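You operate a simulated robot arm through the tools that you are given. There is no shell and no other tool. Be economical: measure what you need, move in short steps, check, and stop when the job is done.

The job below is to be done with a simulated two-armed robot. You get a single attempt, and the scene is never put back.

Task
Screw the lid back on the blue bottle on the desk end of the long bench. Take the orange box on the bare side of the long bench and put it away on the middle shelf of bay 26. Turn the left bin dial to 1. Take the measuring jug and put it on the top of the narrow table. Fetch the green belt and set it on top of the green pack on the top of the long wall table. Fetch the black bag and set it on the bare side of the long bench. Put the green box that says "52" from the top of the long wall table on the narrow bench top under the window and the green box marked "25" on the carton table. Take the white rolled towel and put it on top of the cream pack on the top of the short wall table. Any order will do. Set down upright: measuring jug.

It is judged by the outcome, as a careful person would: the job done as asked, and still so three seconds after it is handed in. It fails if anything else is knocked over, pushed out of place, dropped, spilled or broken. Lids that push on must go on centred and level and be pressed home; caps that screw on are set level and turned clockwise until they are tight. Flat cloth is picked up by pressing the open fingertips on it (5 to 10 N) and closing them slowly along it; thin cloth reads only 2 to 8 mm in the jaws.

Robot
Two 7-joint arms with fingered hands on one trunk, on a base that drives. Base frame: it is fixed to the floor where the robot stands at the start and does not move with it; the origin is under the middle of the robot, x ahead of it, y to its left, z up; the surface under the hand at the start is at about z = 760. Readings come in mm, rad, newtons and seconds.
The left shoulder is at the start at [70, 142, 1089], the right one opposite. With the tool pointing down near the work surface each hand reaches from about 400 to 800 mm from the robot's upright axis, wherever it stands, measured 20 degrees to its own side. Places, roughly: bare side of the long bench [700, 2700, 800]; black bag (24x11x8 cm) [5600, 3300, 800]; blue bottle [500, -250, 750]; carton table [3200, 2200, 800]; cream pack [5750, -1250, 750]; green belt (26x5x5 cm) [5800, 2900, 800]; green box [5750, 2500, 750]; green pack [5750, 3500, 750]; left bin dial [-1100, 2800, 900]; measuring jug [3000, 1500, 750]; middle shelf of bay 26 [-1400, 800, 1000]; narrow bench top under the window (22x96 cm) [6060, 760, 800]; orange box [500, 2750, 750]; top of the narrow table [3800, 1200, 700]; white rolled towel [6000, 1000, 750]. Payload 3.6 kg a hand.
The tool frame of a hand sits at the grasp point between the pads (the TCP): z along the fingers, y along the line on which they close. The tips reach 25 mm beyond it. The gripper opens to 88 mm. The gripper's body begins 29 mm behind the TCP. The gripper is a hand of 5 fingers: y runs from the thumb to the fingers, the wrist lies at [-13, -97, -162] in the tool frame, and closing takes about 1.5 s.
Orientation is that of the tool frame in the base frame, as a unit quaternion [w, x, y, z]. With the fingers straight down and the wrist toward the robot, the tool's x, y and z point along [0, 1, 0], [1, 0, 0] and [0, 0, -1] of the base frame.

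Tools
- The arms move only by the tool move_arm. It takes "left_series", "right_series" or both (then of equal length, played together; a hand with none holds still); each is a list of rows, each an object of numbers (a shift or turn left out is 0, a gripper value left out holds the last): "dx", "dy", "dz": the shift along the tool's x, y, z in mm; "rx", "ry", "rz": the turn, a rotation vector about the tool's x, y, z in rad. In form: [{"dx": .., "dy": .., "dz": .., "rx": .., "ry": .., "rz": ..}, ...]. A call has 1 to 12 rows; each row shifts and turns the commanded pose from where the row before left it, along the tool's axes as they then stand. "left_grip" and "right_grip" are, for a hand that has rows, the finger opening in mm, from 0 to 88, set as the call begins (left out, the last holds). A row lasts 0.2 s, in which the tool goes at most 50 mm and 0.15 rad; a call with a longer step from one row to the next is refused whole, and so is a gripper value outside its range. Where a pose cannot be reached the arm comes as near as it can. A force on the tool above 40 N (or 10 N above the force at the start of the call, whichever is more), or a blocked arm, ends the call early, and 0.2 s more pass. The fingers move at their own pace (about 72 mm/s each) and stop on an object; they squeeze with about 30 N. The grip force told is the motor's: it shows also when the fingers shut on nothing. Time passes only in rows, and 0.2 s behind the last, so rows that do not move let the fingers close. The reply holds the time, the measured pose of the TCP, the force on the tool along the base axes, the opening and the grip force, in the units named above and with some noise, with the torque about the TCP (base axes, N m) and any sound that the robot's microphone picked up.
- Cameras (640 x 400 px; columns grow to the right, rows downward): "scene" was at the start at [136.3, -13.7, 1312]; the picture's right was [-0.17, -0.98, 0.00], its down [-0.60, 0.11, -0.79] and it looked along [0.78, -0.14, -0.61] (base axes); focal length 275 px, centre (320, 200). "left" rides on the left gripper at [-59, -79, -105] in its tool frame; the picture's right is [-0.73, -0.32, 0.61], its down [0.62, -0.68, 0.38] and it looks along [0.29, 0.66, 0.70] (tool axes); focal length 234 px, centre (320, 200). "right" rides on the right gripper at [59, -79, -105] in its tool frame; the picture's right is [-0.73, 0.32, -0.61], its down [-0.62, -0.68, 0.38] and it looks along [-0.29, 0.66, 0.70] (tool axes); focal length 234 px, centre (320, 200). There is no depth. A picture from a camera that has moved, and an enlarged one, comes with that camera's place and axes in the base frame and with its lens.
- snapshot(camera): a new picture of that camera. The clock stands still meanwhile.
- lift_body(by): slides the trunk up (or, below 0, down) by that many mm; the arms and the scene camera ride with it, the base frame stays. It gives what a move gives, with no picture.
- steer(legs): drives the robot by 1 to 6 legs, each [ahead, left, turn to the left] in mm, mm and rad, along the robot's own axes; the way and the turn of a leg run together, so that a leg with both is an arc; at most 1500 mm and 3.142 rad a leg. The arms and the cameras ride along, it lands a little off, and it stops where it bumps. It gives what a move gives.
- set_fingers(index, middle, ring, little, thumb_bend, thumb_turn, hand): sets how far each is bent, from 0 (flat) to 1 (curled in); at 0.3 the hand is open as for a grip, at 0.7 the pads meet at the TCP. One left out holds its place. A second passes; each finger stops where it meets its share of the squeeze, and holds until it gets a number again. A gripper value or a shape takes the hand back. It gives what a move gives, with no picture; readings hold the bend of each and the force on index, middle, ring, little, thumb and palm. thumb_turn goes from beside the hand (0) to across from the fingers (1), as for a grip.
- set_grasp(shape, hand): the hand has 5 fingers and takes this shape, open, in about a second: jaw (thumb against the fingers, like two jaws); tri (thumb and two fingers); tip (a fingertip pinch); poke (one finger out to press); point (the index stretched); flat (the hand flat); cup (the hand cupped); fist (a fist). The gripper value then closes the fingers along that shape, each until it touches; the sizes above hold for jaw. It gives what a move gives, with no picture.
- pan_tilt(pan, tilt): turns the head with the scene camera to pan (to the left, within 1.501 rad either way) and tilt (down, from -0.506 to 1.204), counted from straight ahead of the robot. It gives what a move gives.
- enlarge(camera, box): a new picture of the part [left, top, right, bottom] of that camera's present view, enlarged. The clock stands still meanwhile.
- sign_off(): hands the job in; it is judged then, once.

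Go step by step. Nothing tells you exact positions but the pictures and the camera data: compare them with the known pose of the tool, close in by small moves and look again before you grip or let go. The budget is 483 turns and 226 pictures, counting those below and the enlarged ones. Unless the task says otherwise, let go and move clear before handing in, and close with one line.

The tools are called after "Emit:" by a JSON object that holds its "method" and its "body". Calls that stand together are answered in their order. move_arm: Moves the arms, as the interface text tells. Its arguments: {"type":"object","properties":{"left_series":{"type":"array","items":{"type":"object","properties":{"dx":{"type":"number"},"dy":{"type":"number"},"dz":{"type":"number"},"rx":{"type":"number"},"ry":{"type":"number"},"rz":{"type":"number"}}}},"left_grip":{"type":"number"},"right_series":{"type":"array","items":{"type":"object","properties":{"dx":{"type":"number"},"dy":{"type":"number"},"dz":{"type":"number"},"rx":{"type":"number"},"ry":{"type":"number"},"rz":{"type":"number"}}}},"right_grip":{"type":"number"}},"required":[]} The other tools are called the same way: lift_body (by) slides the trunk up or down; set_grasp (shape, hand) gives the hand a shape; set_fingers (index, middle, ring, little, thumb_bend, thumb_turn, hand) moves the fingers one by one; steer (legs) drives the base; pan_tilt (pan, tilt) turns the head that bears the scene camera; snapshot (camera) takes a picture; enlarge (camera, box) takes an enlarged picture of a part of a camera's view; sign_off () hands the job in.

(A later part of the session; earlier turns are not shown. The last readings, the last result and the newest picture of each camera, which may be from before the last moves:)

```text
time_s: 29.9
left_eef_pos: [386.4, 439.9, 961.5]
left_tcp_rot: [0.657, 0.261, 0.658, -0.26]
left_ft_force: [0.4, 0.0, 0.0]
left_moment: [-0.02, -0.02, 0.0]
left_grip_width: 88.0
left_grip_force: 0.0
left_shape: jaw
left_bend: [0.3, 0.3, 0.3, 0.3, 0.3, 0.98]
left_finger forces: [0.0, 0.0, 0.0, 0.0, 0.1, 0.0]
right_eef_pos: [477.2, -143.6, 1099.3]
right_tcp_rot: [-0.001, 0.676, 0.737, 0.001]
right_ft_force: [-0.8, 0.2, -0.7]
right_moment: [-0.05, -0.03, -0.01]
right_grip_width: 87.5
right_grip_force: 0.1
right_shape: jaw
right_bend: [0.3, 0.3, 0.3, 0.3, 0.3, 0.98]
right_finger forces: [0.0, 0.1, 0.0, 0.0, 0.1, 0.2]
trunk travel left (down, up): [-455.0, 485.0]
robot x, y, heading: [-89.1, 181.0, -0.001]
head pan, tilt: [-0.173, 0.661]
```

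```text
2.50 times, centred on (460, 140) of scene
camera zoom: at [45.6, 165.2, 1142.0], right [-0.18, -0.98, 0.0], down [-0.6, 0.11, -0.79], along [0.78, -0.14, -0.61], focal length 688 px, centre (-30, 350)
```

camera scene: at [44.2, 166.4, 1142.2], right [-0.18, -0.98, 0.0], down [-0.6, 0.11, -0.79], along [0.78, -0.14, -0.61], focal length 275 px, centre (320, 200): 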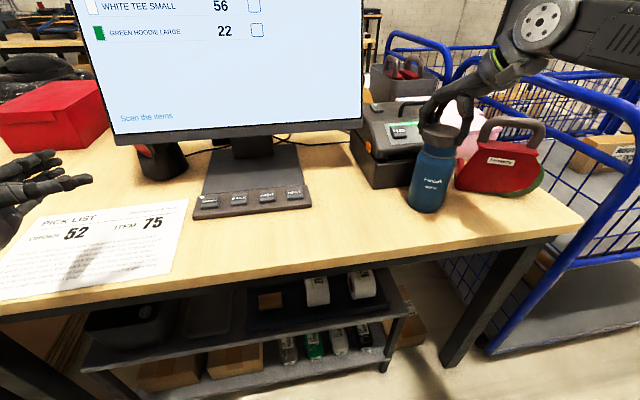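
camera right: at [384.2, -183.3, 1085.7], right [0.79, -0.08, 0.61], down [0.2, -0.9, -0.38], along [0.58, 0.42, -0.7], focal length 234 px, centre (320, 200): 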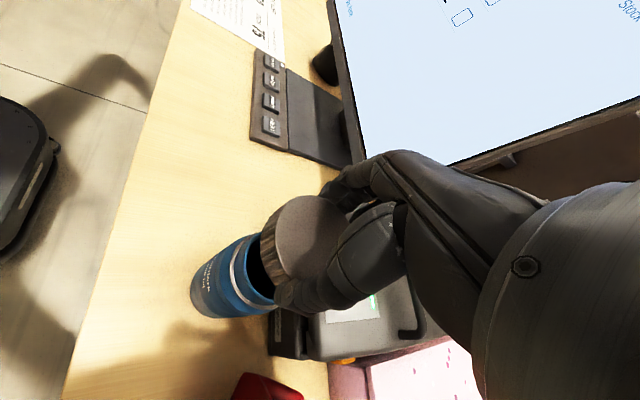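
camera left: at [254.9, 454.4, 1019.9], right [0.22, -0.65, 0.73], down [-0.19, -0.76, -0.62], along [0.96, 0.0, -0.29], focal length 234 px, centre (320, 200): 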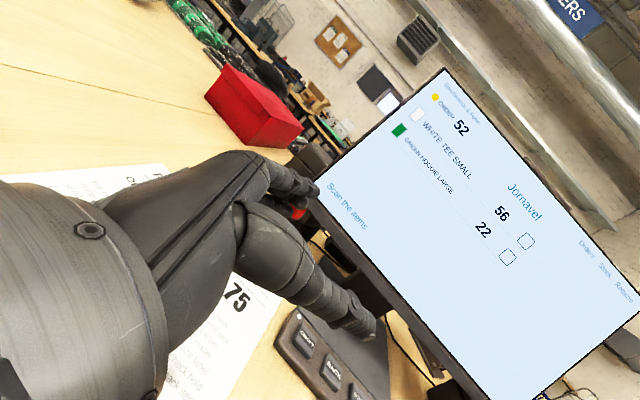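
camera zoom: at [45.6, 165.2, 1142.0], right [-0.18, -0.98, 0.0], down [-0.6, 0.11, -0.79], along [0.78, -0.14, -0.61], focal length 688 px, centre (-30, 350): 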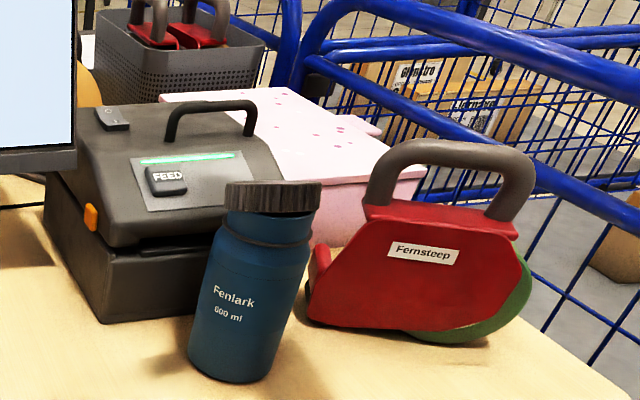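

The lid is resting tilted, so it isn't engaged yet. I'll drive to the right so the bottle is nearly straight ahead of the robot.

Emit:
{"method": "move_arm", "body": {"right_series": [{"dx": 30, "dy": -40}, {"dx": 30, "dy": -40}, {"dx": 30, "dy": 0}]}}

Emit:
{"method": "steer", "body": {"legs": [[15, -280, 0]]}}

Emit:
{"method": "snapshot", "body": {"camera": "scene"}}

```text
time_s: 30.7
left_eef_pos: [387.0, 440.6, 959.7]
left_tcp_rot: [0.656, 0.261, 0.658, -0.261]
left_ft_force: [-0.3, 0.1, -0.5]
left_moment: [-0.03, 0.01, 0.0]
left_grip_width: 87.8
left_grip_force: 0.1
left_shape: jaw
left_bend: [0.3, 0.3, 0.3, 0.3, 0.3, 0.98]
left_finger forces: [0.1, 0.0, 0.0, 0.1, 0.0, 0.0]
right_eef_pos: [390.6, -60.6, 1100.8]
right_tcp_rot: [0.0, 0.676, 0.737, 0.0]
right_ft_force: [0.5, 0.0, 0.2]
right_moment: [-0.02, 0.0, 0.0]
right_grip_width: 87.6
right_grip_force: 0.0
right_shape: jaw
right_bend: [0.3, 0.3, 0.3, 0.3, 0.3, 0.98]
right_finger forces: [0.0, 0.1, 0.1, 0.0, 0.0, 0.0]
trunk travel left (down, up): [-455.0, 485.0]
robot x, y, heading: [-89.2, 177.8, -0.002]
head pan, tilt: [-0.173, 0.661]
```

```text
time_s: 32.7
left_eef_pos: [400.0, 160.2, 961.5]
left_tcp_rot: [0.657, 0.259, 0.659, -0.26]
left_ft_force: [-0.5, 0.2, 0.3]
left_moment: [0.0, -0.04, 0.03]
left_grip_width: 87.7
left_grip_force: 0.1
left_shape: jaw
left_bend: [0.3, 0.3, 0.3, 0.3, 0.3, 0.98]
left_finger forces: [0.0, 0.0, 0.0, 0.0, 0.0, 0.0]
right_eef_pos: [404.6, -341.8, 1100.2]
right_tcp_rot: [0.0, 0.676, 0.737, 0.0]
right_ft_force: [0.5, -0.3, -0.4]
right_moment: [0.04, -0.03, -0.02]
right_grip_width: 87.7
right_grip_force: 0.1
right_shape: jaw
right_bend: [0.3, 0.3, 0.3, 0.3, 0.3, 0.98]
right_finger forces: [0.0, 0.0, 0.0, 0.0, 0.1, 0.0]
trunk travel left (down, up): [-455.0, 485.0]
robot x, y, heading: [-73.9, -101.7, -0.005]
head pan, tilt: [-0.173, 0.661]
```

```text
196 pictures are left
camera scene: at [60.1, -114.4, 1142.0], right [-0.17, -0.98, 0.0], down [-0.6, 0.11, -0.79], along [0.78, -0.14, -0.61], focal length 275 px, centre (320, 200)
```

scene: 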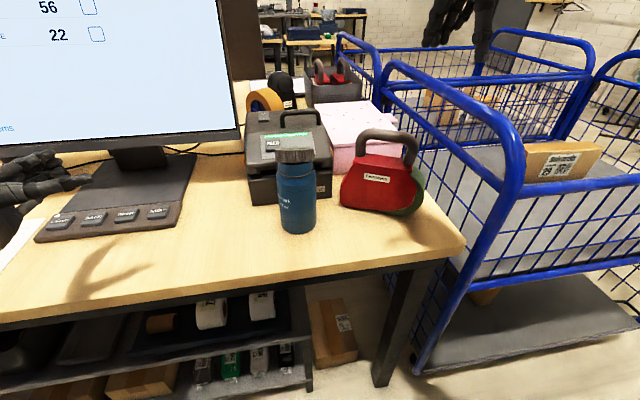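

Now I'll try moving the left hand to the pre-grasp point beside the bottle.

Emit:
{"method": "move_arm", "body": {"left_series": [{"dx": 17, "dy": -24, "dz": 21}, {"dx": 17, "dy": -24, "dz": 21}, {"dx": 17, "dy": -24, "dz": 21}, {"dx": 17, "dy": -24, "dz": 21}, {"dx": 17, "dy": -24, "dz": 21}, {"dx": 17, "dy": -24, "dz": 21}, {"dx": 17, "dy": -24, "dz": 22}, {"dx": 0}]}}

Emit:
{"method": "snapshot", "body": {"camera": "scene"}}

```text
time_s: 34.5
left_eef_pos: [398.1, 169.2, 931.8]
left_tcp_rot: [0.657, 0.26, 0.658, -0.26]
left_ft_force: [0.3, 0.1, 0.1]
left_moment: [0.03, 0.0, -0.04]
left_grip_width: 87.8
left_grip_force: 0.0
left_shape: jaw
left_bend: [0.3, 0.3, 0.3, 0.3, 0.3, 0.98]
left_finger forces: [0.0, 0.1, 0.0, 0.1, 0.0, 0.0]
left hand out of reach, approached as far as the arm can: row 1, 2, 3, 4, 5, 6, 7
right_eef_pos: [405.2, -341.3, 1101.1]
right_tcp_rot: [0.0, 0.676, 0.737, 0.001]
right_ft_force: [0.0, -0.1, 0.4]
right_moment: [-0.03, -0.01, 0.0]
right_grip_width: 88.2
right_grip_force: 0.1
right_shape: jaw
right_bend: [0.3, 0.3, 0.3, 0.3, 0.3, 0.98]
right_finger forces: [0.0, 0.1, 0.1, 0.0, 0.0, 0.0]
trunk travel left (down, up): [-455.0, 485.0]
robot x, y, heading: [-74.1, -99.9, -0.001]
head pan, tilt: [-0.173, 0.661]
```

```text
195 pictures are left
camera scene: at [60.1, -113.7, 1142.0], right [-0.17, -0.98, 0.0], down [-0.6, 0.11, -0.79], along [0.78, -0.14, -0.61], focal length 275 px, centre (320, 200)
```

scene: 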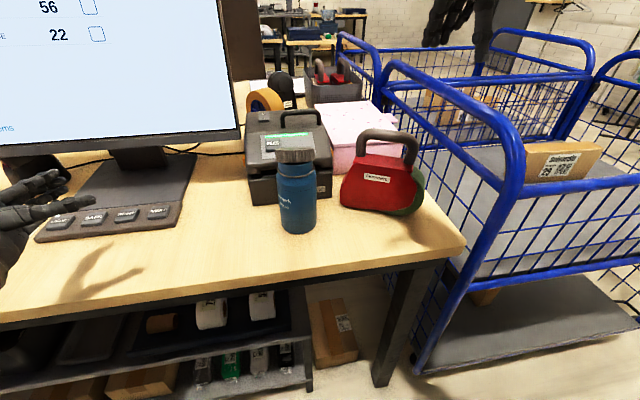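

The wrist ends up too close to the shoulder, so I'll back off 150 mm and retry.

Emit:
{"method": "steer", "body": {"legs": [[-150, 0, 0]]}}

```text
time_s: 35.9
left_eef_pos: [247.1, 170.9, 932.4]
left_tcp_rot: [0.657, 0.26, 0.658, -0.261]
left_ft_force: [-0.7, -0.2, 0.3]
left_moment: [-0.02, 0.03, -0.02]
left_grip_width: 87.8
left_grip_force: 0.1
left_shape: jaw
left_bend: [0.3, 0.3, 0.3, 0.3, 0.3, 0.98]
left_finger forces: [0.1, 0.0, 0.0, 0.0, 0.0, 0.0]
right_eef_pos: [252.5, -338.8, 1101.1]
right_tcp_rot: [0.0, 0.675, 0.738, 0.0]
right_ft_force: [-0.2, -0.6, 0.4]
right_moment: [0.0, -0.02, 0.01]
right_grip_width: 87.5
right_grip_force: 0.1
right_shape: jaw
right_bend: [0.3, 0.3, 0.3, 0.3, 0.3, 0.98]
right_finger forces: [0.0, 0.1, 0.1, 0.0, 0.1, 0.0]
trunk travel left (down, up): [-455.0, 485.0]
robot x, y, heading: [-228.3, -99.8, 0.001]
head pan, tilt: [-0.173, 0.661]
```

Emit:
{"method": "move_arm", "body": {"left_series": [{"dy": 13, "dz": 39}, {"dy": 13, "dz": 39}, {"dy": 13, "dz": 39}, {"dy": 12, "dz": 39}, {"dx": 23, "dy": -30, "dz": 27}, {"dx": 23, "dy": -30, "dz": 27}, {"dx": 23, "dy": -31, "dz": 28}, {"dx": 23, "dy": -31, "dz": 28}, {"dx": 0}]}}

Emit:
{"method": "snapshot", "body": {"camera": "left"}}

Emit:
{"method": "snapshot", "body": {"camera": "scene"}}

```text
time_s: 37.9
left_eef_pos: [392.6, -64.6, 840.1]
left_tcp_rot: [0.656, 0.26, 0.659, -0.26]
left_ft_force: [-0.4, -1.1, -0.1]
left_moment: [0.02, 0.01, 0.0]
left_grip_width: 87.8
left_grip_force: 0.1
left_shape: jaw
left_bend: [0.3, 0.3, 0.3, 0.3, 0.3, 0.98]
left_finger forces: [0.0, 0.1, 0.0, 0.0, 0.1, 0.1]
left hand out of reach, approached as far as the arm can: row 1, 2
right_eef_pos: [255.6, -339.9, 1101.4]
right_tcp_rot: [0.0, 0.675, 0.738, 0.0]
right_ft_force: [0.3, -0.1, -0.5]
right_moment: [-0.01, 0.0, -0.02]
right_grip_width: 87.8
right_grip_force: 0.0
right_shape: jaw
right_bend: [0.3, 0.3, 0.3, 0.3, 0.3, 0.98]
right_finger forces: [0.1, 0.1, 0.1, 0.1, 0.0, 0.0]
trunk travel left (down, up): [-455.0, 485.0]
robot x, y, heading: [-228.9, -99.1, -0.004]
head pan, tilt: [-0.173, 0.661]
```

```text
194 pictures are left
camera left: at [263.3, -50.9, 899.2], right [0.22, -0.65, 0.72], down [-0.19, -0.76, -0.62], along [0.96, 0.0, -0.29], focal length 234 px, centre (320, 200)
```

left: 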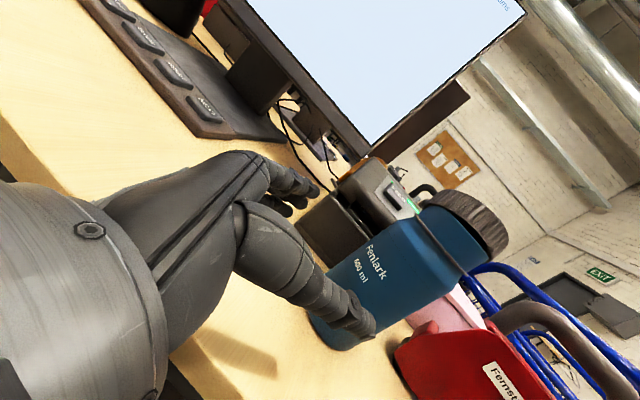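

```text
193 pictures are left
camera scene: at [-91.3, -112.8, 1142.0], right [-0.17, -0.98, 0.0], down [-0.6, 0.11, -0.79], along [0.78, -0.14, -0.61], focal length 275 px, centre (320, 200)
```

scene: 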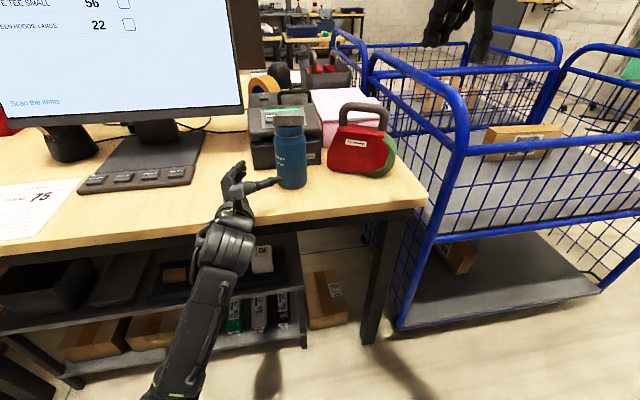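

The left hand now reaches and is aligned along the approach line. I'll move in partway and check.

Emit:
{"method": "move_arm", "body": {"left_series": [{"dx": 10, "dz": 25}, {"dz": 20}, {"dx": 0}]}}

Emit:
{"method": "snapshot", "body": {"camera": "left"}}

Emit:
{"method": "enlarge", "body": {"camera": "scene", "box": [200, 90, 360, 230]}}

```text
time_s: 38.7
left_eef_pos: [425.6, -93.0, 829.4]
left_tcp_rot: [0.657, 0.26, 0.658, -0.26]
left_ft_force: [0.2, 0.1, 0.3]
left_moment: [0.03, -0.05, 0.0]
left_grip_width: 87.9
left_grip_force: 0.1
left_shape: jaw
left_bend: [0.3, 0.3, 0.3, 0.3, 0.3, 0.98]
left_finger forces: [0.1, 0.0, 0.0, 0.0, 0.0, 0.0]
right_eef_pos: [255.7, -339.9, 1100.0]
right_tcp_rot: [0.0, 0.675, 0.738, 0.0]
right_ft_force: [0.5, 0.4, 0.1]
right_moment: [0.0, 0.01, 0.0]
right_grip_width: 87.7
right_grip_force: 0.1
right_shape: jaw
right_bend: [0.3, 0.3, 0.3, 0.3, 0.3, 0.98]
right_finger forces: [0.0, 0.0, 0.0, 0.1, 0.0, 0.0]
trunk travel left (down, up): [-455.0, 485.0]
robot x, y, heading: [-230.1, -99.6, 0.004]
head pan, tilt: [-0.173, 0.661]
```

```text
192 pictures are left
camera left: at [295.5, -80.5, 887.3], right [0.22, -0.65, 0.72], down [-0.19, -0.76, -0.62], along [0.96, 0.0, -0.29], focal length 234 px, centre (320, 200)
```

left: 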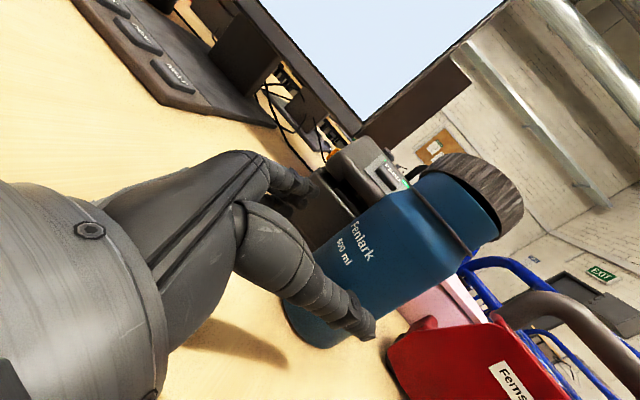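

```text
2.86 times, centred on (280, 160) of scene
camera zoom: at [-91.3, -113.3, 1142.0], right [-0.17, -0.98, 0.0], down [-0.6, 0.11, -0.79], along [0.78, -0.14, -0.61], focal length 786 px, centre (434, 314)
```

zoom: 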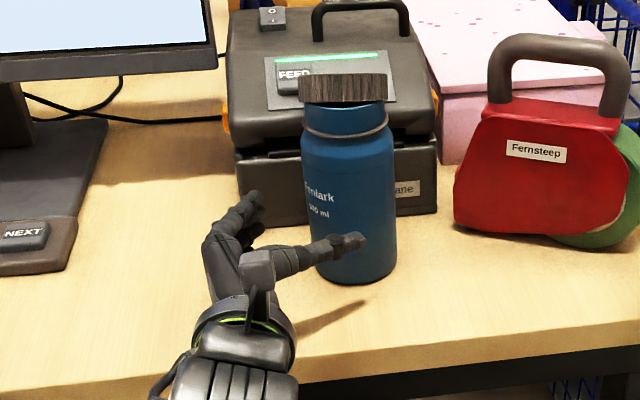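

Emit:
{"method": "move_arm", "body": {"left_series": [{"dz": 15}, {"dz": 15}, {"dz": 15}, {"dz": 10}, {"dx": 0}]}}

Emit:
{"method": "snapshot", "body": {"camera": "left"}}

Emit:
{"method": "enlarge", "body": {"camera": "scene", "box": [200, 90, 360, 230]}}

```text
time_s: 39.5
left_eef_pos: [471.3, -66.8, 805.7]
left_tcp_rot: [0.65, 0.274, 0.681, -0.197]
left_ft_force: [-0.2, -0.4, 0.0]
left_moment: [0.04, -0.02, -0.02]
left_grip_width: 88.1
left_grip_force: 0.2
left_shape: jaw
left_bend: [0.3, 0.3, 0.3, 0.3, 0.3, 0.98]
left_finger forces: [0.0, 0.1, 0.1, 0.1, 0.1, 0.1]
right_eef_pos: [254.3, -341.1, 1100.1]
right_tcp_rot: [-0.001, 0.675, 0.738, 0.001]
right_ft_force: [0.2, 0.0, -0.1]
right_moment: [0.0, -0.03, -0.01]
right_grip_width: 87.5
right_grip_force: 0.0
right_shape: jaw
right_bend: [0.3, 0.3, 0.3, 0.3, 0.3, 0.98]
right_finger forces: [0.1, 0.1, 0.1, 0.1, 0.0, 0.0]
trunk travel left (down, up): [-455.0, 485.0]
robot x, y, heading: [-226.5, -100.2, -0.0]
head pan, tilt: [-0.173, 0.661]
stopped in row 4 (left hand): the arm was blocked; the commanded pose is now the measured one
```

```text
190 pictures are left
camera left: at [341.3, -70.0, 864.5], right [0.27, -0.71, 0.64], down [-0.14, -0.69, -0.71], along [0.95, 0.11, -0.29], focal length 234 px, centre (320, 200)
```

left: 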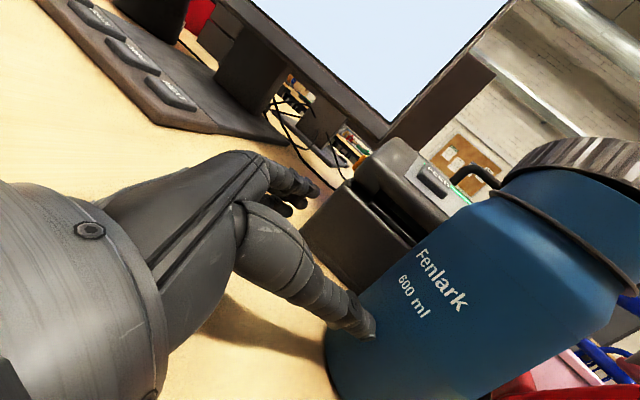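

```text
2.86 times, centred on (280, 160) of scene
camera zoom: at [-91.2, -113.6, 1142.0], right [-0.17, -0.98, 0.0], down [-0.6, 0.11, -0.79], along [0.78, -0.14, -0.61], focal length 786 px, centre (434, 314)
```

zoom: 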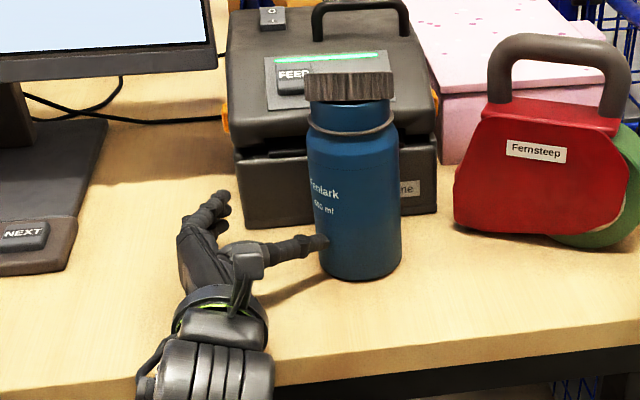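

The left arm got blocked, likely the low elbow against the desk edge. I'll retreat, raise the trunk for a better arm slope, and try again.

Emit:
{"method": "move_arm", "body": {"left_series": [{"dz": -25}, {"dz": -25, "dx": -10}, {"dz": -30, "dx": -20}, {"dx": 0}]}}

Emit:
{"method": "lift_body", "body": {"by": 200}}

Emit:
{"method": "snapshot", "body": {"camera": "scene"}}

```text
time_s: 40.7
left_eef_pos: [416.7, 5.5, 875.3]
left_tcp_rot: [0.668, 0.291, 0.668, -0.15]
left_ft_force: [0.2, 0.8, -0.1]
left_moment: [0.0, -0.01, -0.01]
left_grip_width: 87.9
left_grip_force: 0.1
left_shape: jaw
left_bend: [0.3, 0.3, 0.3, 0.3, 0.3, 0.98]
left_finger forces: [0.0, 0.1, 0.0, 0.0, 0.1, 0.0]
right_eef_pos: [253.7, -339.8, 1100.8]
right_tcp_rot: [-0.001, 0.675, 0.738, 0.001]
right_ft_force: [0.3, -0.4, 0.0]
right_moment: [0.0, 0.01, 0.02]
right_grip_width: 87.5
right_grip_force: 0.1
right_shape: jaw
right_bend: [0.3, 0.3, 0.3, 0.3, 0.3, 0.98]
right_finger forces: [0.0, 0.0, 0.1, 0.0, 0.0, 0.0]
trunk travel left (down, up): [-455.0, 485.0]
robot x, y, heading: [-230.7, -97.3, -0.0]
head pan, tilt: [-0.173, 0.661]
stopped in row 4 (left hand): the arm was blocked; the commanded pose is now the measured one
```

```text
time_s: 42.9
left_eef_pos: [416.7, 5.2, 1072.9]
left_tcp_rot: [0.668, 0.291, 0.669, -0.149]
left_ft_force: [-0.6, -0.4, -0.5]
left_moment: [-0.01, -0.02, -0.01]
left_grip_width: 88.0
left_grip_force: 0.1
left_shape: jaw
left_bend: [0.3, 0.3, 0.3, 0.3, 0.3, 0.98]
left_finger forces: [0.0, 0.0, 0.0, 0.0, 0.1, 0.0]
right_eef_pos: [254.0, -341.1, 1299.9]
right_tcp_rot: [-0.001, 0.675, 0.738, 0.001]
right_ft_force: [0.1, 0.3, 0.2]
right_moment: [-0.02, 0.0, 0.0]
right_grip_width: 87.9
right_grip_force: 0.1
right_shape: jaw
right_bend: [0.3, 0.3, 0.3, 0.3, 0.3, 0.98]
right_finger forces: [0.1, 0.0, 0.0, 0.1, 0.0, 0.1]
trunk travel left (down, up): [-655.0, 285.0]
robot x, y, heading: [-231.1, -100.5, -0.004]
head pan, tilt: [-0.173, 0.661]
```

```text
188 pictures are left
camera scene: at [-91.1, -113.4, 1342.0], right [-0.17, -0.98, 0.0], down [-0.6, 0.11, -0.79], along [0.78, -0.14, -0.61], focal length 275 px, centre (320, 200)
```

scene: 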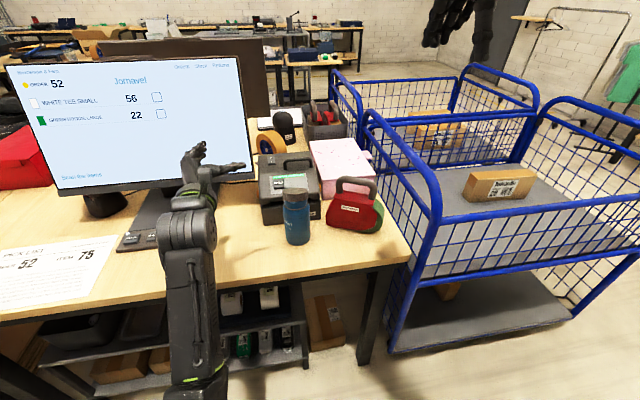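

Emit:
{"method": "move_arm", "body": {"left_series": [{"ry": -0.033, "rz": -0.095}, {"ry": -0.033, "rz": -0.095}, {"dx": 0}]}}

Emit:
{"method": "enlarge", "body": {"camera": "scene", "box": [220, 140, 380, 260]}}

```text
time_s: 43.6
left_eef_pos: [423.1, 50.0, 1063.4]
left_tcp_rot: [0.663, 0.241, 0.691, -0.156]
left_ft_force: [0.0, 0.4, 0.9]
left_moment: [-0.02, 0.02, 0.0]
left_grip_width: 87.6
left_grip_force: 0.1
left_shape: jaw
left_bend: [0.3, 0.3, 0.3, 0.3, 0.3, 0.98]
left_finger forces: [0.0, 0.0, 0.0, 0.0, 0.0, 0.0]
right_eef_pos: [254.9, -339.9, 1300.2]
right_tcp_rot: [-0.001, 0.675, 0.738, 0.001]
right_ft_force: [-0.5, -0.1, 0.1]
right_moment: [0.0, 0.0, -0.03]
right_grip_width: 87.5
right_grip_force: 0.1
right_shape: jaw
right_bend: [0.3, 0.3, 0.3, 0.3, 0.3, 0.98]
right_finger forces: [0.0, 0.1, 0.0, 0.0, 0.0, 0.0]
trunk travel left (down, up): [-655.0, 285.0]
robot x, y, heading: [-228.9, -99.8, -0.001]
head pan, tilt: [-0.173, 0.661]
stopped in row 3 (left hand): the arm was blocked; the commanded pose is now the measured one
```

```text
3.33 times, centred on (300, 200) of scene
camera zoom: at [-91.3, -113.5, 1342.0], right [-0.17, -0.98, 0.0], down [-0.6, 0.11, -0.79], along [0.78, -0.14, -0.61], focal length 917 px, centre (387, 200)
```

zoom: 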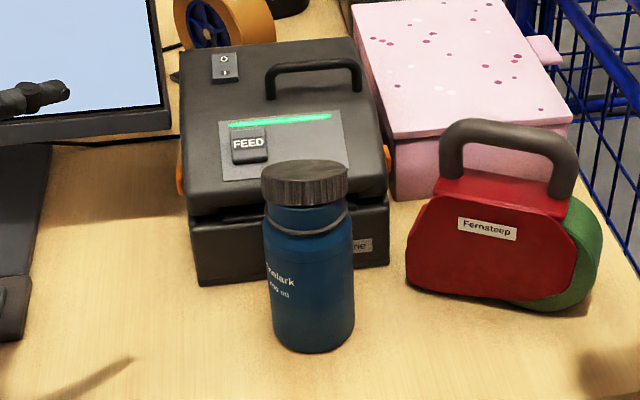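

The left arm behaves oddly even in free air, as though the elbow is jammed against something. I'll look at it.

Emit:
{"method": "pan_tilt", "body": {"pan": 0.5, "tilt": 1.15}}

Emit:
{"method": "snapshot", "body": {"camera": "scene"}}

```text
time_s: 44.6
left_eef_pos: [422.2, 49.4, 1062.9]
left_tcp_rot: [0.663, 0.242, 0.691, -0.156]
left_ft_force: [0.4, -0.2, 0.3]
left_moment: [0.0, -0.03, 0.02]
left_grip_width: 88.0
left_grip_force: 0.0
left_shape: jaw
left_bend: [0.3, 0.3, 0.3, 0.3, 0.3, 0.98]
left_finger forces: [0.0, 0.0, 0.0, 0.1, 0.0, 0.0]
right_eef_pos: [254.3, -338.8, 1300.9]
right_tcp_rot: [0.001, 0.675, 0.738, 0.0]
right_ft_force: [0.0, 0.0, 0.1]
right_moment: [0.02, -0.04, -0.02]
right_grip_width: 87.8
right_grip_force: 0.1
right_shape: jaw
right_bend: [0.3, 0.3, 0.3, 0.3, 0.3, 0.98]
right_finger forces: [0.1, 0.1, 0.0, 0.0, 0.0, 0.1]
trunk travel left (down, up): [-655.0, 285.0]
robot x, y, heading: [-226.1, -97.6, 0.001]
head pan, tilt: [0.499, 1.15]
```

```text
186 pictures are left
camera scene: at [-123.9, -70.0, 1305.6], right [0.48, -0.88, 0.0], down [-0.8, -0.44, -0.41], along [0.36, 0.2, -0.91], focal length 275 px, centre (320, 200)
```

scene: 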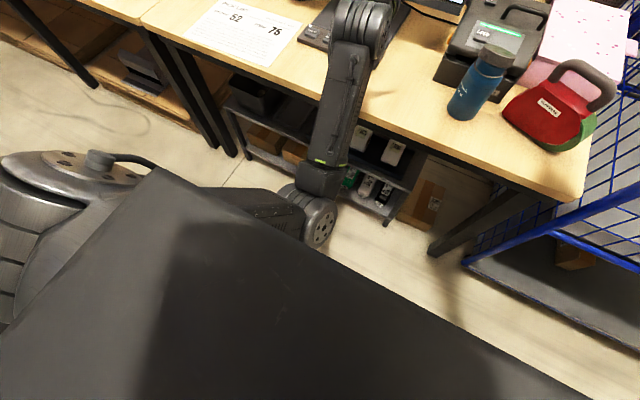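

The elbow is tucked in against the chest. I'll unwind the left hand to its original downward pose before trying another approach.

Emit:
{"method": "move_arm", "body": {"left_series": [{"rx": 0.0677, "ry": 0.1093, "rz": 0.06, "dy": 30}, {"rx": 0.0677, "ry": 0.1093, "rz": 0.06, "dy": 30}, {"rx": 0.0677, "ry": 0.1093, "rz": 0.06, "dy": 20}, {"rx": 0.0677, "ry": 0.1093, "rz": 0.06}, {"rx": 0.0677, "ry": 0.1093, "rz": 0.06}, {"rx": 0.0677, "ry": 0.1093, "rz": 0.06}, {"rx": 0.0677, "ry": 0.1093, "rz": 0.06}, {"rx": 0.0677, "ry": 0.1093, "rz": 0.06}, {"rx": 0.0677, "ry": 0.1093, "rz": 0.06}, {"rx": 0.0677, "ry": 0.1093, "rz": 0.06}, {"rx": 0.0677, "ry": 0.1093, "rz": 0.06}, {"rx": 0.0677, "ry": 0.1093, "rz": 0.06}]}}

Emit:
{"method": "snapshot", "body": {"camera": "scene"}}

```text
time_s: 47.2
left_eef_pos: [470.4, 110.2, 1074.2]
left_tcp_rot: [-0.001, 0.708, 0.706, -0.001]
left_ft_force: [0.1, 1.4, 0.3]
left_moment: [0.0, -0.01, 0.02]
left_grip_width: 87.6
left_grip_force: 0.1
left_shape: jaw
left_bend: [0.3, 0.3, 0.3, 0.3, 0.3, 0.98]
left_finger forces: [0.0, 0.0, 0.0, 0.1, 0.0, 0.0]
right_eef_pos: [254.5, -341.2, 1299.3]
right_tcp_rot: [0.0, 0.676, 0.737, 0.001]
right_ft_force: [0.3, 0.6, 0.7]
right_moment: [0.01, -0.02, -0.03]
right_grip_width: 87.5
right_grip_force: 0.1
right_shape: jaw
right_bend: [0.3, 0.3, 0.3, 0.3, 0.3, 0.98]
right_finger forces: [0.0, 0.0, 0.1, 0.0, 0.0, 0.0]
trunk travel left (down, up): [-655.0, 285.0]
robot x, y, heading: [-231.0, -98.7, 0.001]
head pan, tilt: [0.499, 1.15]
```

```text
185 pictures are left
camera scene: at [-124.0, -70.7, 1305.6], right [0.48, -0.88, 0.0], down [-0.8, -0.44, -0.41], along [0.36, 0.2, -0.91], focal length 275 px, centre (320, 200)
```

scene: 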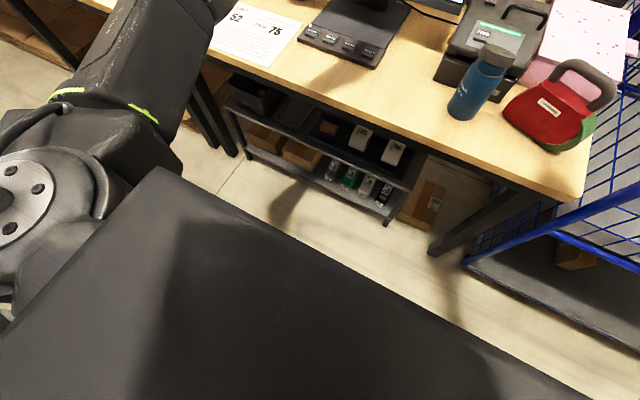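

The elbow is now outside. I'll tilt the left hand so its fingers point down and to the right, and look at the bottle with both cameras.

Emit:
{"method": "move_arm", "body": {"left_series": [{"ry": -0.15}, {"ry": -0.15}, {"ry": -0.15}, {"ry": -0.15}, {"ry": -0.15}, {"ry": -0.15}, {"ry": -0.15}, {"dx": 0}]}}

Emit:
{"method": "pan_tilt", "body": {"pan": 0.0, "tilt": 0.75}}

Emit:
{"method": "snapshot", "body": {"camera": "scene"}}

Emit:
{"method": "snapshot", "body": {"camera": "left"}}

```text
time_s: 49.0
left_eef_pos: [468.9, 110.1, 1074.9]
left_tcp_rot: [0.355, 0.613, 0.61, -0.356]
left_ft_force: [0.0, 0.4, -0.2]
left_moment: [-0.01, 0.0, -0.01]
left_grip_width: 88.4
left_grip_force: 0.0
left_shape: jaw
left_bend: [0.3, 0.3, 0.3, 0.3, 0.3, 0.98]
left_finger forces: [0.0, 0.1, 0.1, 0.1, 0.1, 0.0]
right_eef_pos: [253.7, -341.1, 1299.7]
right_tcp_rot: [0.0, 0.675, 0.738, 0.0]
right_ft_force: [0.6, 0.8, 0.3]
right_moment: [0.0, 0.0, -0.02]
right_grip_width: 87.7
right_grip_force: 0.0
right_shape: jaw
right_bend: [0.3, 0.3, 0.3, 0.3, 0.3, 0.98]
right_finger forces: [0.0, 0.0, 0.0, 0.0, 0.0, 0.1]
trunk travel left (down, up): [-655.0, 285.0]
robot x, y, heading: [-227.9, -100.2, -0.0]
head pan, tilt: [0.499, 1.15]
```

```text
time_s: 49.9
left_eef_pos: [468.6, 111.4, 1075.4]
left_tcp_rot: [0.353, 0.613, 0.611, -0.356]
left_ft_force: [0.2, 0.6, 0.1]
left_moment: [0.01, 0.01, -0.02]
left_grip_width: 87.9
left_grip_force: 0.0
left_shape: jaw
left_bend: [0.3, 0.3, 0.3, 0.3, 0.3, 0.98]
left_finger forces: [0.0, 0.1, 0.0, 0.0, 0.1, 0.0]
right_eef_pos: [254.5, -340.5, 1300.5]
right_tcp_rot: [0.0, 0.675, 0.738, -0.001]
right_ft_force: [0.2, 0.2, 0.3]
right_moment: [-0.04, 0.0, 0.0]
right_grip_width: 87.6
right_grip_force: 0.0
right_shape: jaw
right_bend: [0.3, 0.3, 0.3, 0.3, 0.3, 0.98]
right_finger forces: [0.0, 0.0, 0.1, 0.0, 0.1, 0.0]
trunk travel left (down, up): [-655.0, 285.0]
robot x, y, heading: [-228.2, -99.4, -0.002]
head pan, tilt: [0.0, 0.75]
```

```text
184 pictures are left
camera scene: at [-93.5, -98.3, 1334.4], right [0.0, -1.0, 0.0], down [-0.68, 0.0, -0.73], along [0.73, 0.0, -0.68], focal length 275 px, centre (320, 200)
```

scene: 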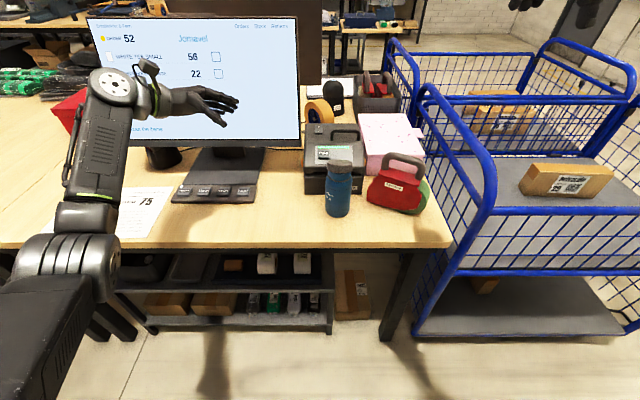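

```text
183 pictures are left
camera left: at [391.5, 172.0, 1177.5], right [-0.33, -0.89, 0.33], down [-0.68, -0.02, -0.73], along [0.66, -0.46, -0.6], focal length 234 px, centre (320, 200)
```

left: 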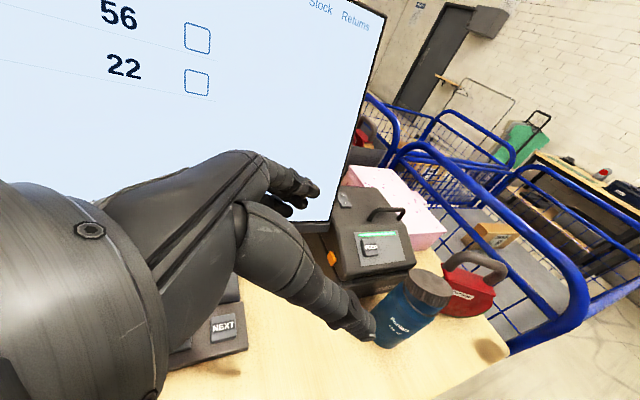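

Emit:
{"method": "enlarge", "body": {"camera": "scene", "box": [290, 140, 390, 230]}}

Emit:
{"method": "enlarge", "body": {"camera": "left", "box": [340, 240, 480, 360]}}

```text
4.44 times, centred on (340, 185) of scene
camera zoom: at [-93.5, -98.3, 1334.4], right [0.0, -1.0, 0.0], down [-0.68, 0.0, -0.73], along [0.73, 0.0, -0.68], focal length 1223 px, centre (231, 267)
```

zoom: 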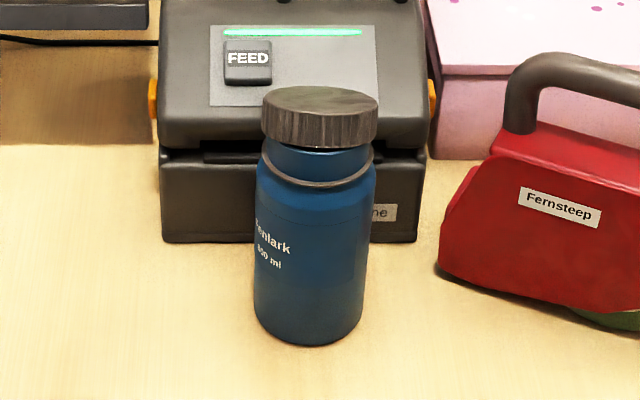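

```text
3.33 times, centred on (410, 300) of left
camera zoom: at [391.5, 172.0, 1177.5], right [-0.33, -0.89, 0.33], down [-0.68, -0.02, -0.73], along [0.66, -0.46, -0.6], focal length 781 px, centre (20, -133)
```

zoom: 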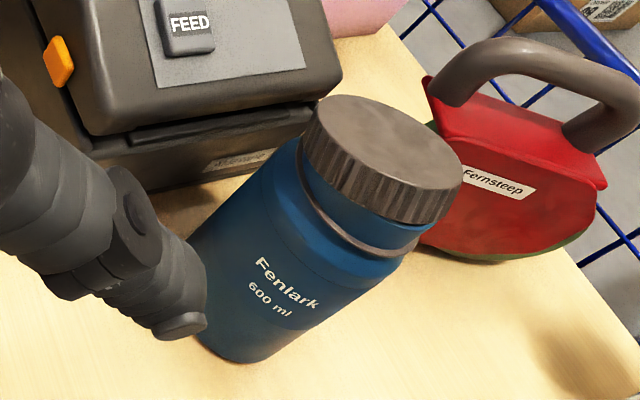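

The bottle is at (470, -148). I'll move the left hand to the pre-grasp point on the approach line.

Emit:
{"method": "move_arm", "body": {"left_series": [{"dx": 14.3, "dz": 39.5}, {"dx": 14.3, "dz": 39.5}, {"dx": 14.3, "dz": 39.5}, {"dx": 14.3, "dz": 39.5}, {"dx": 14.3, "dz": 39.5}, {"dx": 14.3, "dy": 1, "dz": 39.5}, {"dx": 0}]}}

Emit:
{"method": "enlarge", "body": {"camera": "scene", "box": [240, 120, 400, 240]}}

Emit:
{"method": "snapshot", "body": {"camera": "left"}}

```text
time_s: 51.5
left_eef_pos: [468.4, -49.6, 884.3]
left_tcp_rot: [0.354, 0.613, 0.611, -0.356]
left_ft_force: [0.4, 0.0, -0.6]
left_moment: [0.05, -0.01, -0.02]
left_grip_width: 88.2
left_grip_force: 0.0
left_shape: jaw
left_bend: [0.3, 0.3, 0.3, 0.3, 0.3, 0.98]
left_finger forces: [0.0, 0.0, 0.0, 0.0, 0.0, 0.0]
right_eef_pos: [254.1, -338.8, 1300.5]
right_tcp_rot: [0.0, 0.675, 0.738, 0.0]
right_ft_force: [0.7, -0.3, 0.4]
right_moment: [-0.03, 0.0, 0.02]
right_grip_width: 87.7
right_grip_force: 0.1
right_shape: jaw
right_bend: [0.3, 0.3, 0.3, 0.3, 0.3, 0.98]
right_finger forces: [0.1, 0.1, 0.1, 0.0, 0.0, 0.1]
trunk travel left (down, up): [-655.0, 285.0]
robot x, y, heading: [-227.6, -98.3, 0.003]
head pan, tilt: [0.0, 0.75]
```

```text
3.33 times, centred on (320, 180) of scene
camera zoom: at [-93.6, -97.9, 1334.5], right [0.0, -1.0, 0.0], down [-0.68, 0.0, -0.73], along [0.73, 0.0, -0.68], focal length 917 px, centre (320, 267)
```

zoom: 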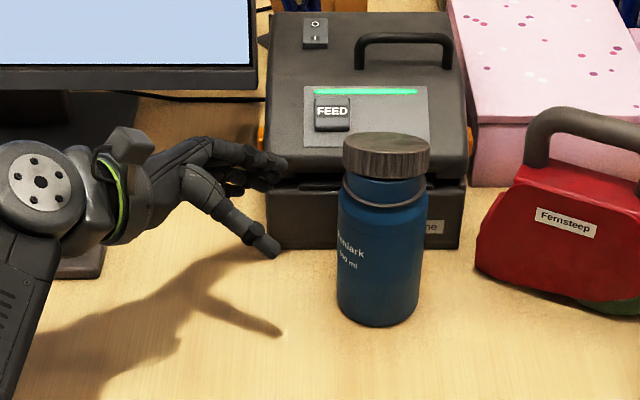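

```text
179 pictures are left
camera left: at [390.5, 12.5, 986.9], right [-0.33, -0.89, 0.33], down [-0.68, -0.02, -0.73], along [0.66, -0.46, -0.6], focal length 234 px, centre (320, 200)
```

left: 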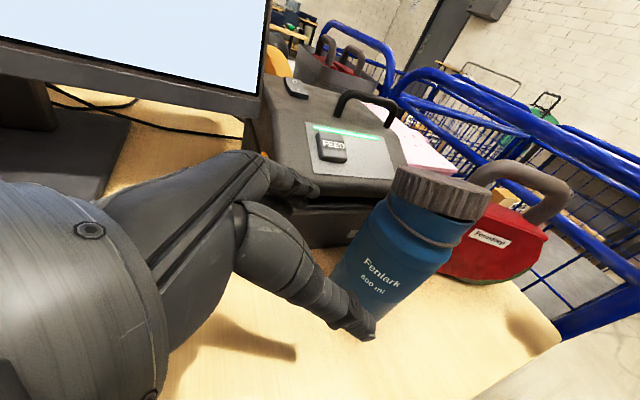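

Alignment looks right, so I'll move in gently.

Emit:
{"method": "move_arm", "body": {"left_series": [{"dy": 1.5, "dz": 25}, {"dz": 25}, {"dz": 15}, {"dz": 15}, {"dx": 0}]}}

Emit:
{"method": "enlarge", "body": {"camera": "scene", "box": [240, 120, 400, 240]}}

Emit:
{"method": "snapshot", "body": {"camera": "left"}}

```text
time_s: 52.7
left_eef_pos: [470.3, -120.2, 841.6]
left_tcp_rot: [0.353, 0.613, 0.611, -0.355]
left_ft_force: [1.0, 1.2, 0.3]
left_moment: [0.01, -0.02, -0.01]
left_grip_width: 87.7
left_grip_force: 0.0
left_shape: jaw
left_bend: [0.3, 0.3, 0.3, 0.3, 0.3, 0.98]
left_finger forces: [0.0, 0.0, 0.0, 0.0, 0.0, 0.0]
right_eef_pos: [254.3, -339.8, 1300.4]
right_tcp_rot: [-0.001, 0.675, 0.738, 0.0]
right_ft_force: [-0.3, -1.1, 0.3]
right_moment: [0.0, 0.02, 0.02]
right_grip_width: 87.9
right_grip_force: 0.0
right_shape: jaw
right_bend: [0.3, 0.3, 0.3, 0.3, 0.3, 0.98]
right_finger forces: [0.1, 0.0, 0.1, 0.0, 0.0, 0.0]
trunk travel left (down, up): [-655.0, 285.0]
robot x, y, heading: [-229.1, -100.6, -0.001]
head pan, tilt: [0.0, 0.75]
```

```text
3.33 times, centred on (320, 180) of scene
camera zoom: at [-93.5, -98.1, 1334.4], right [0.0, -1.0, 0.0], down [-0.68, 0.0, -0.73], along [0.73, 0.0, -0.68], focal length 917 px, centre (320, 267)
```

zoom: 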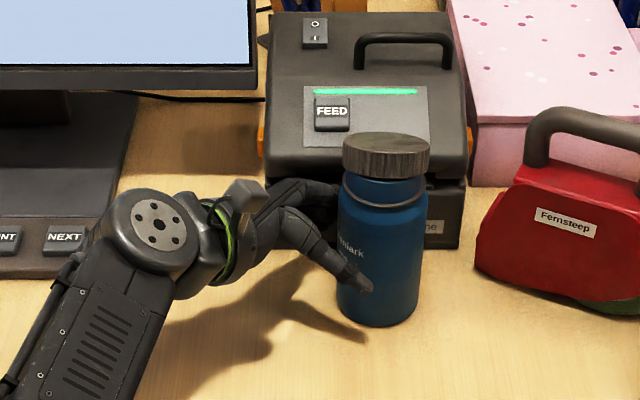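

```text
177 pictures are left
camera left: at [392.4, -58.8, 945.2], right [-0.33, -0.89, 0.33], down [-0.68, -0.02, -0.73], along [0.66, -0.46, -0.6], focal length 234 px, centre (320, 200)
```

left: 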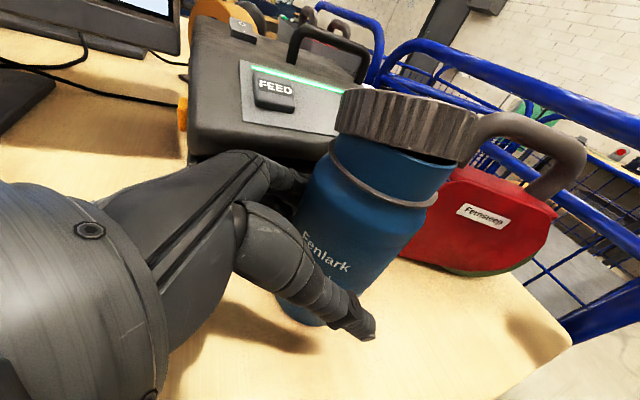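

The bottle is between the thumb and fingers. I'll go the last bit and close.

Emit:
{"method": "move_arm", "body": {"left_series": [{"dz": 12}, {"dz": 10}, {"dx": 0}]}}

Emit:
{"method": "move_arm", "body": {"left_grip": 55, "left_series": [{"dx": 0}, {"dx": 0}, {"dx": 0}, {"dx": 0}, {"dx": 0}, {"dx": 0}, {"dx": 0}]}}

Emit:
{"method": "enlarge", "body": {"camera": "scene", "box": [240, 120, 400, 240]}}

```text
time_s: 53.5
left_eef_pos: [472.7, -139.5, 831.3]
left_tcp_rot: [0.354, 0.612, 0.611, -0.355]
left_ft_force: [-0.1, 0.8, 0.2]
left_moment: [0.01, -0.04, 0.0]
left_grip_width: 88.0
left_grip_force: 0.1
left_shape: jaw
left_bend: [0.3, 0.3, 0.3, 0.3, 0.3, 0.98]
left_finger forces: [0.6, 0.0, 0.0, 0.1, 0.1, 0.0]
right_eef_pos: [254.7, -339.9, 1300.3]
right_tcp_rot: [0.0, 0.675, 0.738, 0.0]
right_ft_force: [0.3, 0.7, 0.2]
right_moment: [0.0, -0.01, 0.0]
right_grip_width: 87.8
right_grip_force: 0.1
right_shape: jaw
right_bend: [0.3, 0.3, 0.3, 0.3, 0.3, 0.98]
right_finger forces: [0.0, 0.0, 0.0, 0.0, 0.1, 0.0]
trunk travel left (down, up): [-655.0, 285.0]
robot x, y, heading: [-229.0, -97.8, -0.001]
head pan, tilt: [0.0, 0.75]
```

```text
time_s: 55.1
left_eef_pos: [472.5, -138.8, 831.9]
left_tcp_rot: [0.353, 0.613, 0.611, -0.355]
left_ft_force: [-0.6, -0.2, -0.4]
left_moment: [0.09, 0.0, -0.01]
left_grip_width: 64.9
left_grip_force: 30.5
left_shape: jaw
left_bend: [0.27, 0.36, 0.35, 0.44, 0.55, 0.99]
left_finger forces: [15.4, 7.8, 3.5, 0.1, 25.8, 0.0]
right_eef_pos: [254.6, -339.8, 1299.6]
right_tcp_rot: [0.0, 0.675, 0.738, 0.0]
right_ft_force: [0.3, -0.5, 0.1]
right_moment: [0.01, 0.02, -0.01]
right_grip_width: 88.0
right_grip_force: 0.0
right_shape: jaw
right_bend: [0.3, 0.3, 0.3, 0.3, 0.3, 0.98]
right_finger forces: [0.0, 0.1, 0.0, 0.1, 0.1, 0.0]
trunk travel left (down, up): [-655.0, 285.0]
robot x, y, heading: [-224.8, -100.2, 0.003]
head pan, tilt: [0.0, 0.75]
```

```text
3.33 times, centred on (320, 180) of scene
camera zoom: at [-93.2, -98.4, 1334.4], right [0.0, -1.0, 0.0], down [-0.68, 0.0, -0.73], along [0.73, 0.0, -0.68], focal length 917 px, centre (320, 267)
```

zoom: 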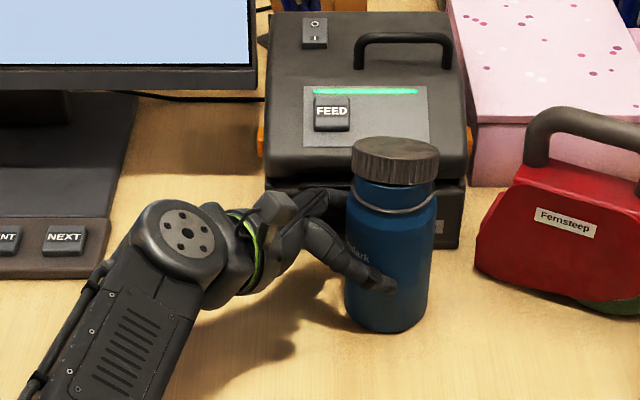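

The bottle is held, now at about (464, -156). I'll bring the right hand over the lid to re-seat it, since it sits tilted.

Emit:
{"method": "move_arm", "body": {"right_series": [{"dx": 27.6, "dy": 37.5}, {"dx": 27.6, "dy": 37.5}, {"dx": 27.6, "dy": 37.5}, {"dx": 27.6, "dy": 37.5}, {"dx": 27.6, "dy": 37.5}, {"dx": 27.6, "dy": 37.5}, {"dz": 47}, {"dz": 47}, {"dz": 47}, {"dz": 47}, {"dz": 47}, {"dz": 45}]}}

Emit:
{"method": "move_arm", "body": {"right_series": [{"rz": -0.14}, {"rz": -0.14}, {"rz": -0.14}, {"rz": -0.14}, {"rz": -0.14}, {"rz": -0.14}, {"rz": -0.14}, {"rz": -0.14}, {"dx": 0}]}}

Emit:
{"method": "snapshot", "body": {"camera": "right"}}

Emit:
{"method": "enlarge", "body": {"camera": "scene", "box": [240, 80, 400, 240]}}

```text
time_s: 57.7
left_eef_pos: [472.1, -139.9, 832.5]
left_tcp_rot: [0.354, 0.612, 0.611, -0.356]
left_ft_force: [-0.7, 0.8, -0.2]
left_moment: [0.05, 0.01, 0.01]
left_grip_width: 64.5
left_grip_force: 30.3
left_shape: jaw
left_bend: [0.27, 0.36, 0.36, 0.44, 0.55, 0.98]
left_finger forces: [15.1, 7.8, 3.7, 0.0, 26.1, 0.0]
right_eef_pos: [358.3, -254.5, 951.3]
right_tcp_rot: [-0.001, 0.675, 0.738, 0.0]
right_ft_force: [0.2, 0.1, 0.0]
right_moment: [-0.01, 0.02, 0.01]
right_grip_width: 87.7
right_grip_force: 0.0
right_shape: jaw
right_bend: [0.3, 0.3, 0.3, 0.3, 0.3, 0.98]
right_finger forces: [0.0, 0.0, 0.0, 0.0, 0.1, 0.1]
right hand out of reach, approached as far as the arm can: row 2, 3, 4, 5, 6
trunk travel left (down, up): [-655.0, 285.0]
robot x, y, heading: [-229.1, -98.8, -0.004]
head pan, tilt: [0.0, 0.75]
```

```text
time_s: 59.7
left_eef_pos: [471.9, -139.6, 830.8]
left_tcp_rot: [0.354, 0.613, 0.611, -0.355]
left_ft_force: [0.0, 0.5, 0.2]
left_moment: [0.02, 0.0, -0.01]
left_grip_width: 64.5
left_grip_force: 30.1
left_shape: jaw
left_bend: [0.27, 0.36, 0.36, 0.44, 0.55, 0.98]
left_finger forces: [15.2, 7.8, 3.7, 0.0, 26.0, 0.0]
right_eef_pos: [357.8, -256.2, 953.5]
right_tcp_rot: [-0.001, 0.18, 0.984, 0.001]
right_ft_force: [-0.1, -0.1, -0.2]
right_moment: [-0.03, 0.04, 0.0]
right_grip_width: 87.8
right_grip_force: 0.2
right_shape: jaw
right_bend: [0.3, 0.3, 0.3, 0.3, 0.3, 0.98]
right_finger forces: [0.0, 0.1, 0.1, 0.0, 0.1, 0.0]
trunk travel left (down, up): [-655.0, 285.0]
robot x, y, heading: [-225.4, -102.3, 0.0]
head pan, tilt: [0.0, 0.75]
```

```text
175 pictures are left
camera right: at [273.8, -309.2, 1057.3], right [0.79, 0.04, 0.61], down [0.34, -0.86, -0.39], along [0.5, 0.51, -0.7], focal length 234 px, centre (320, 200)
```

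right: 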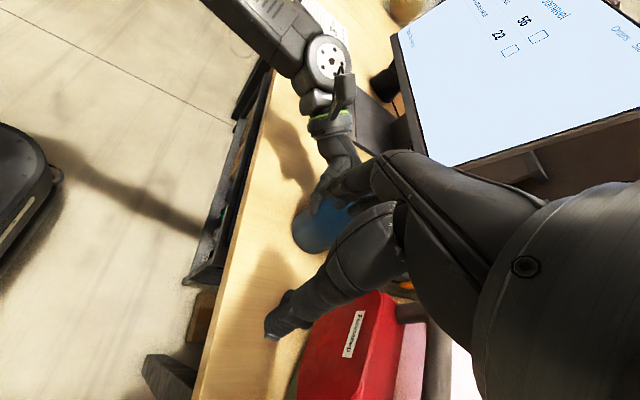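

```text
2.50 times, centred on (320, 160) of scene
camera zoom: at [-93.2, -98.6, 1334.4], right [0.0, -1.0, 0.0], down [-0.68, 0.0, -0.73], along [0.73, 0.0, -0.68], focal length 688 px, centre (320, 300)
```

zoom: 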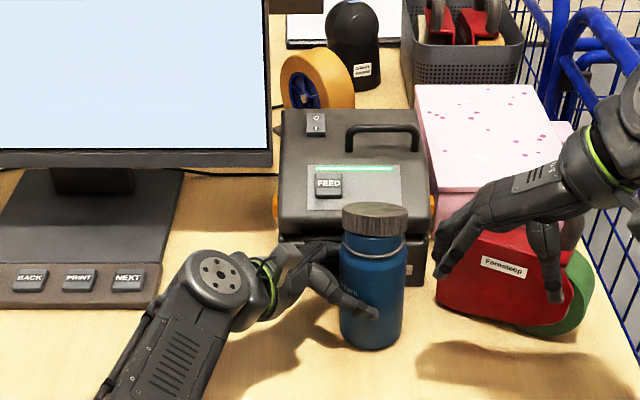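

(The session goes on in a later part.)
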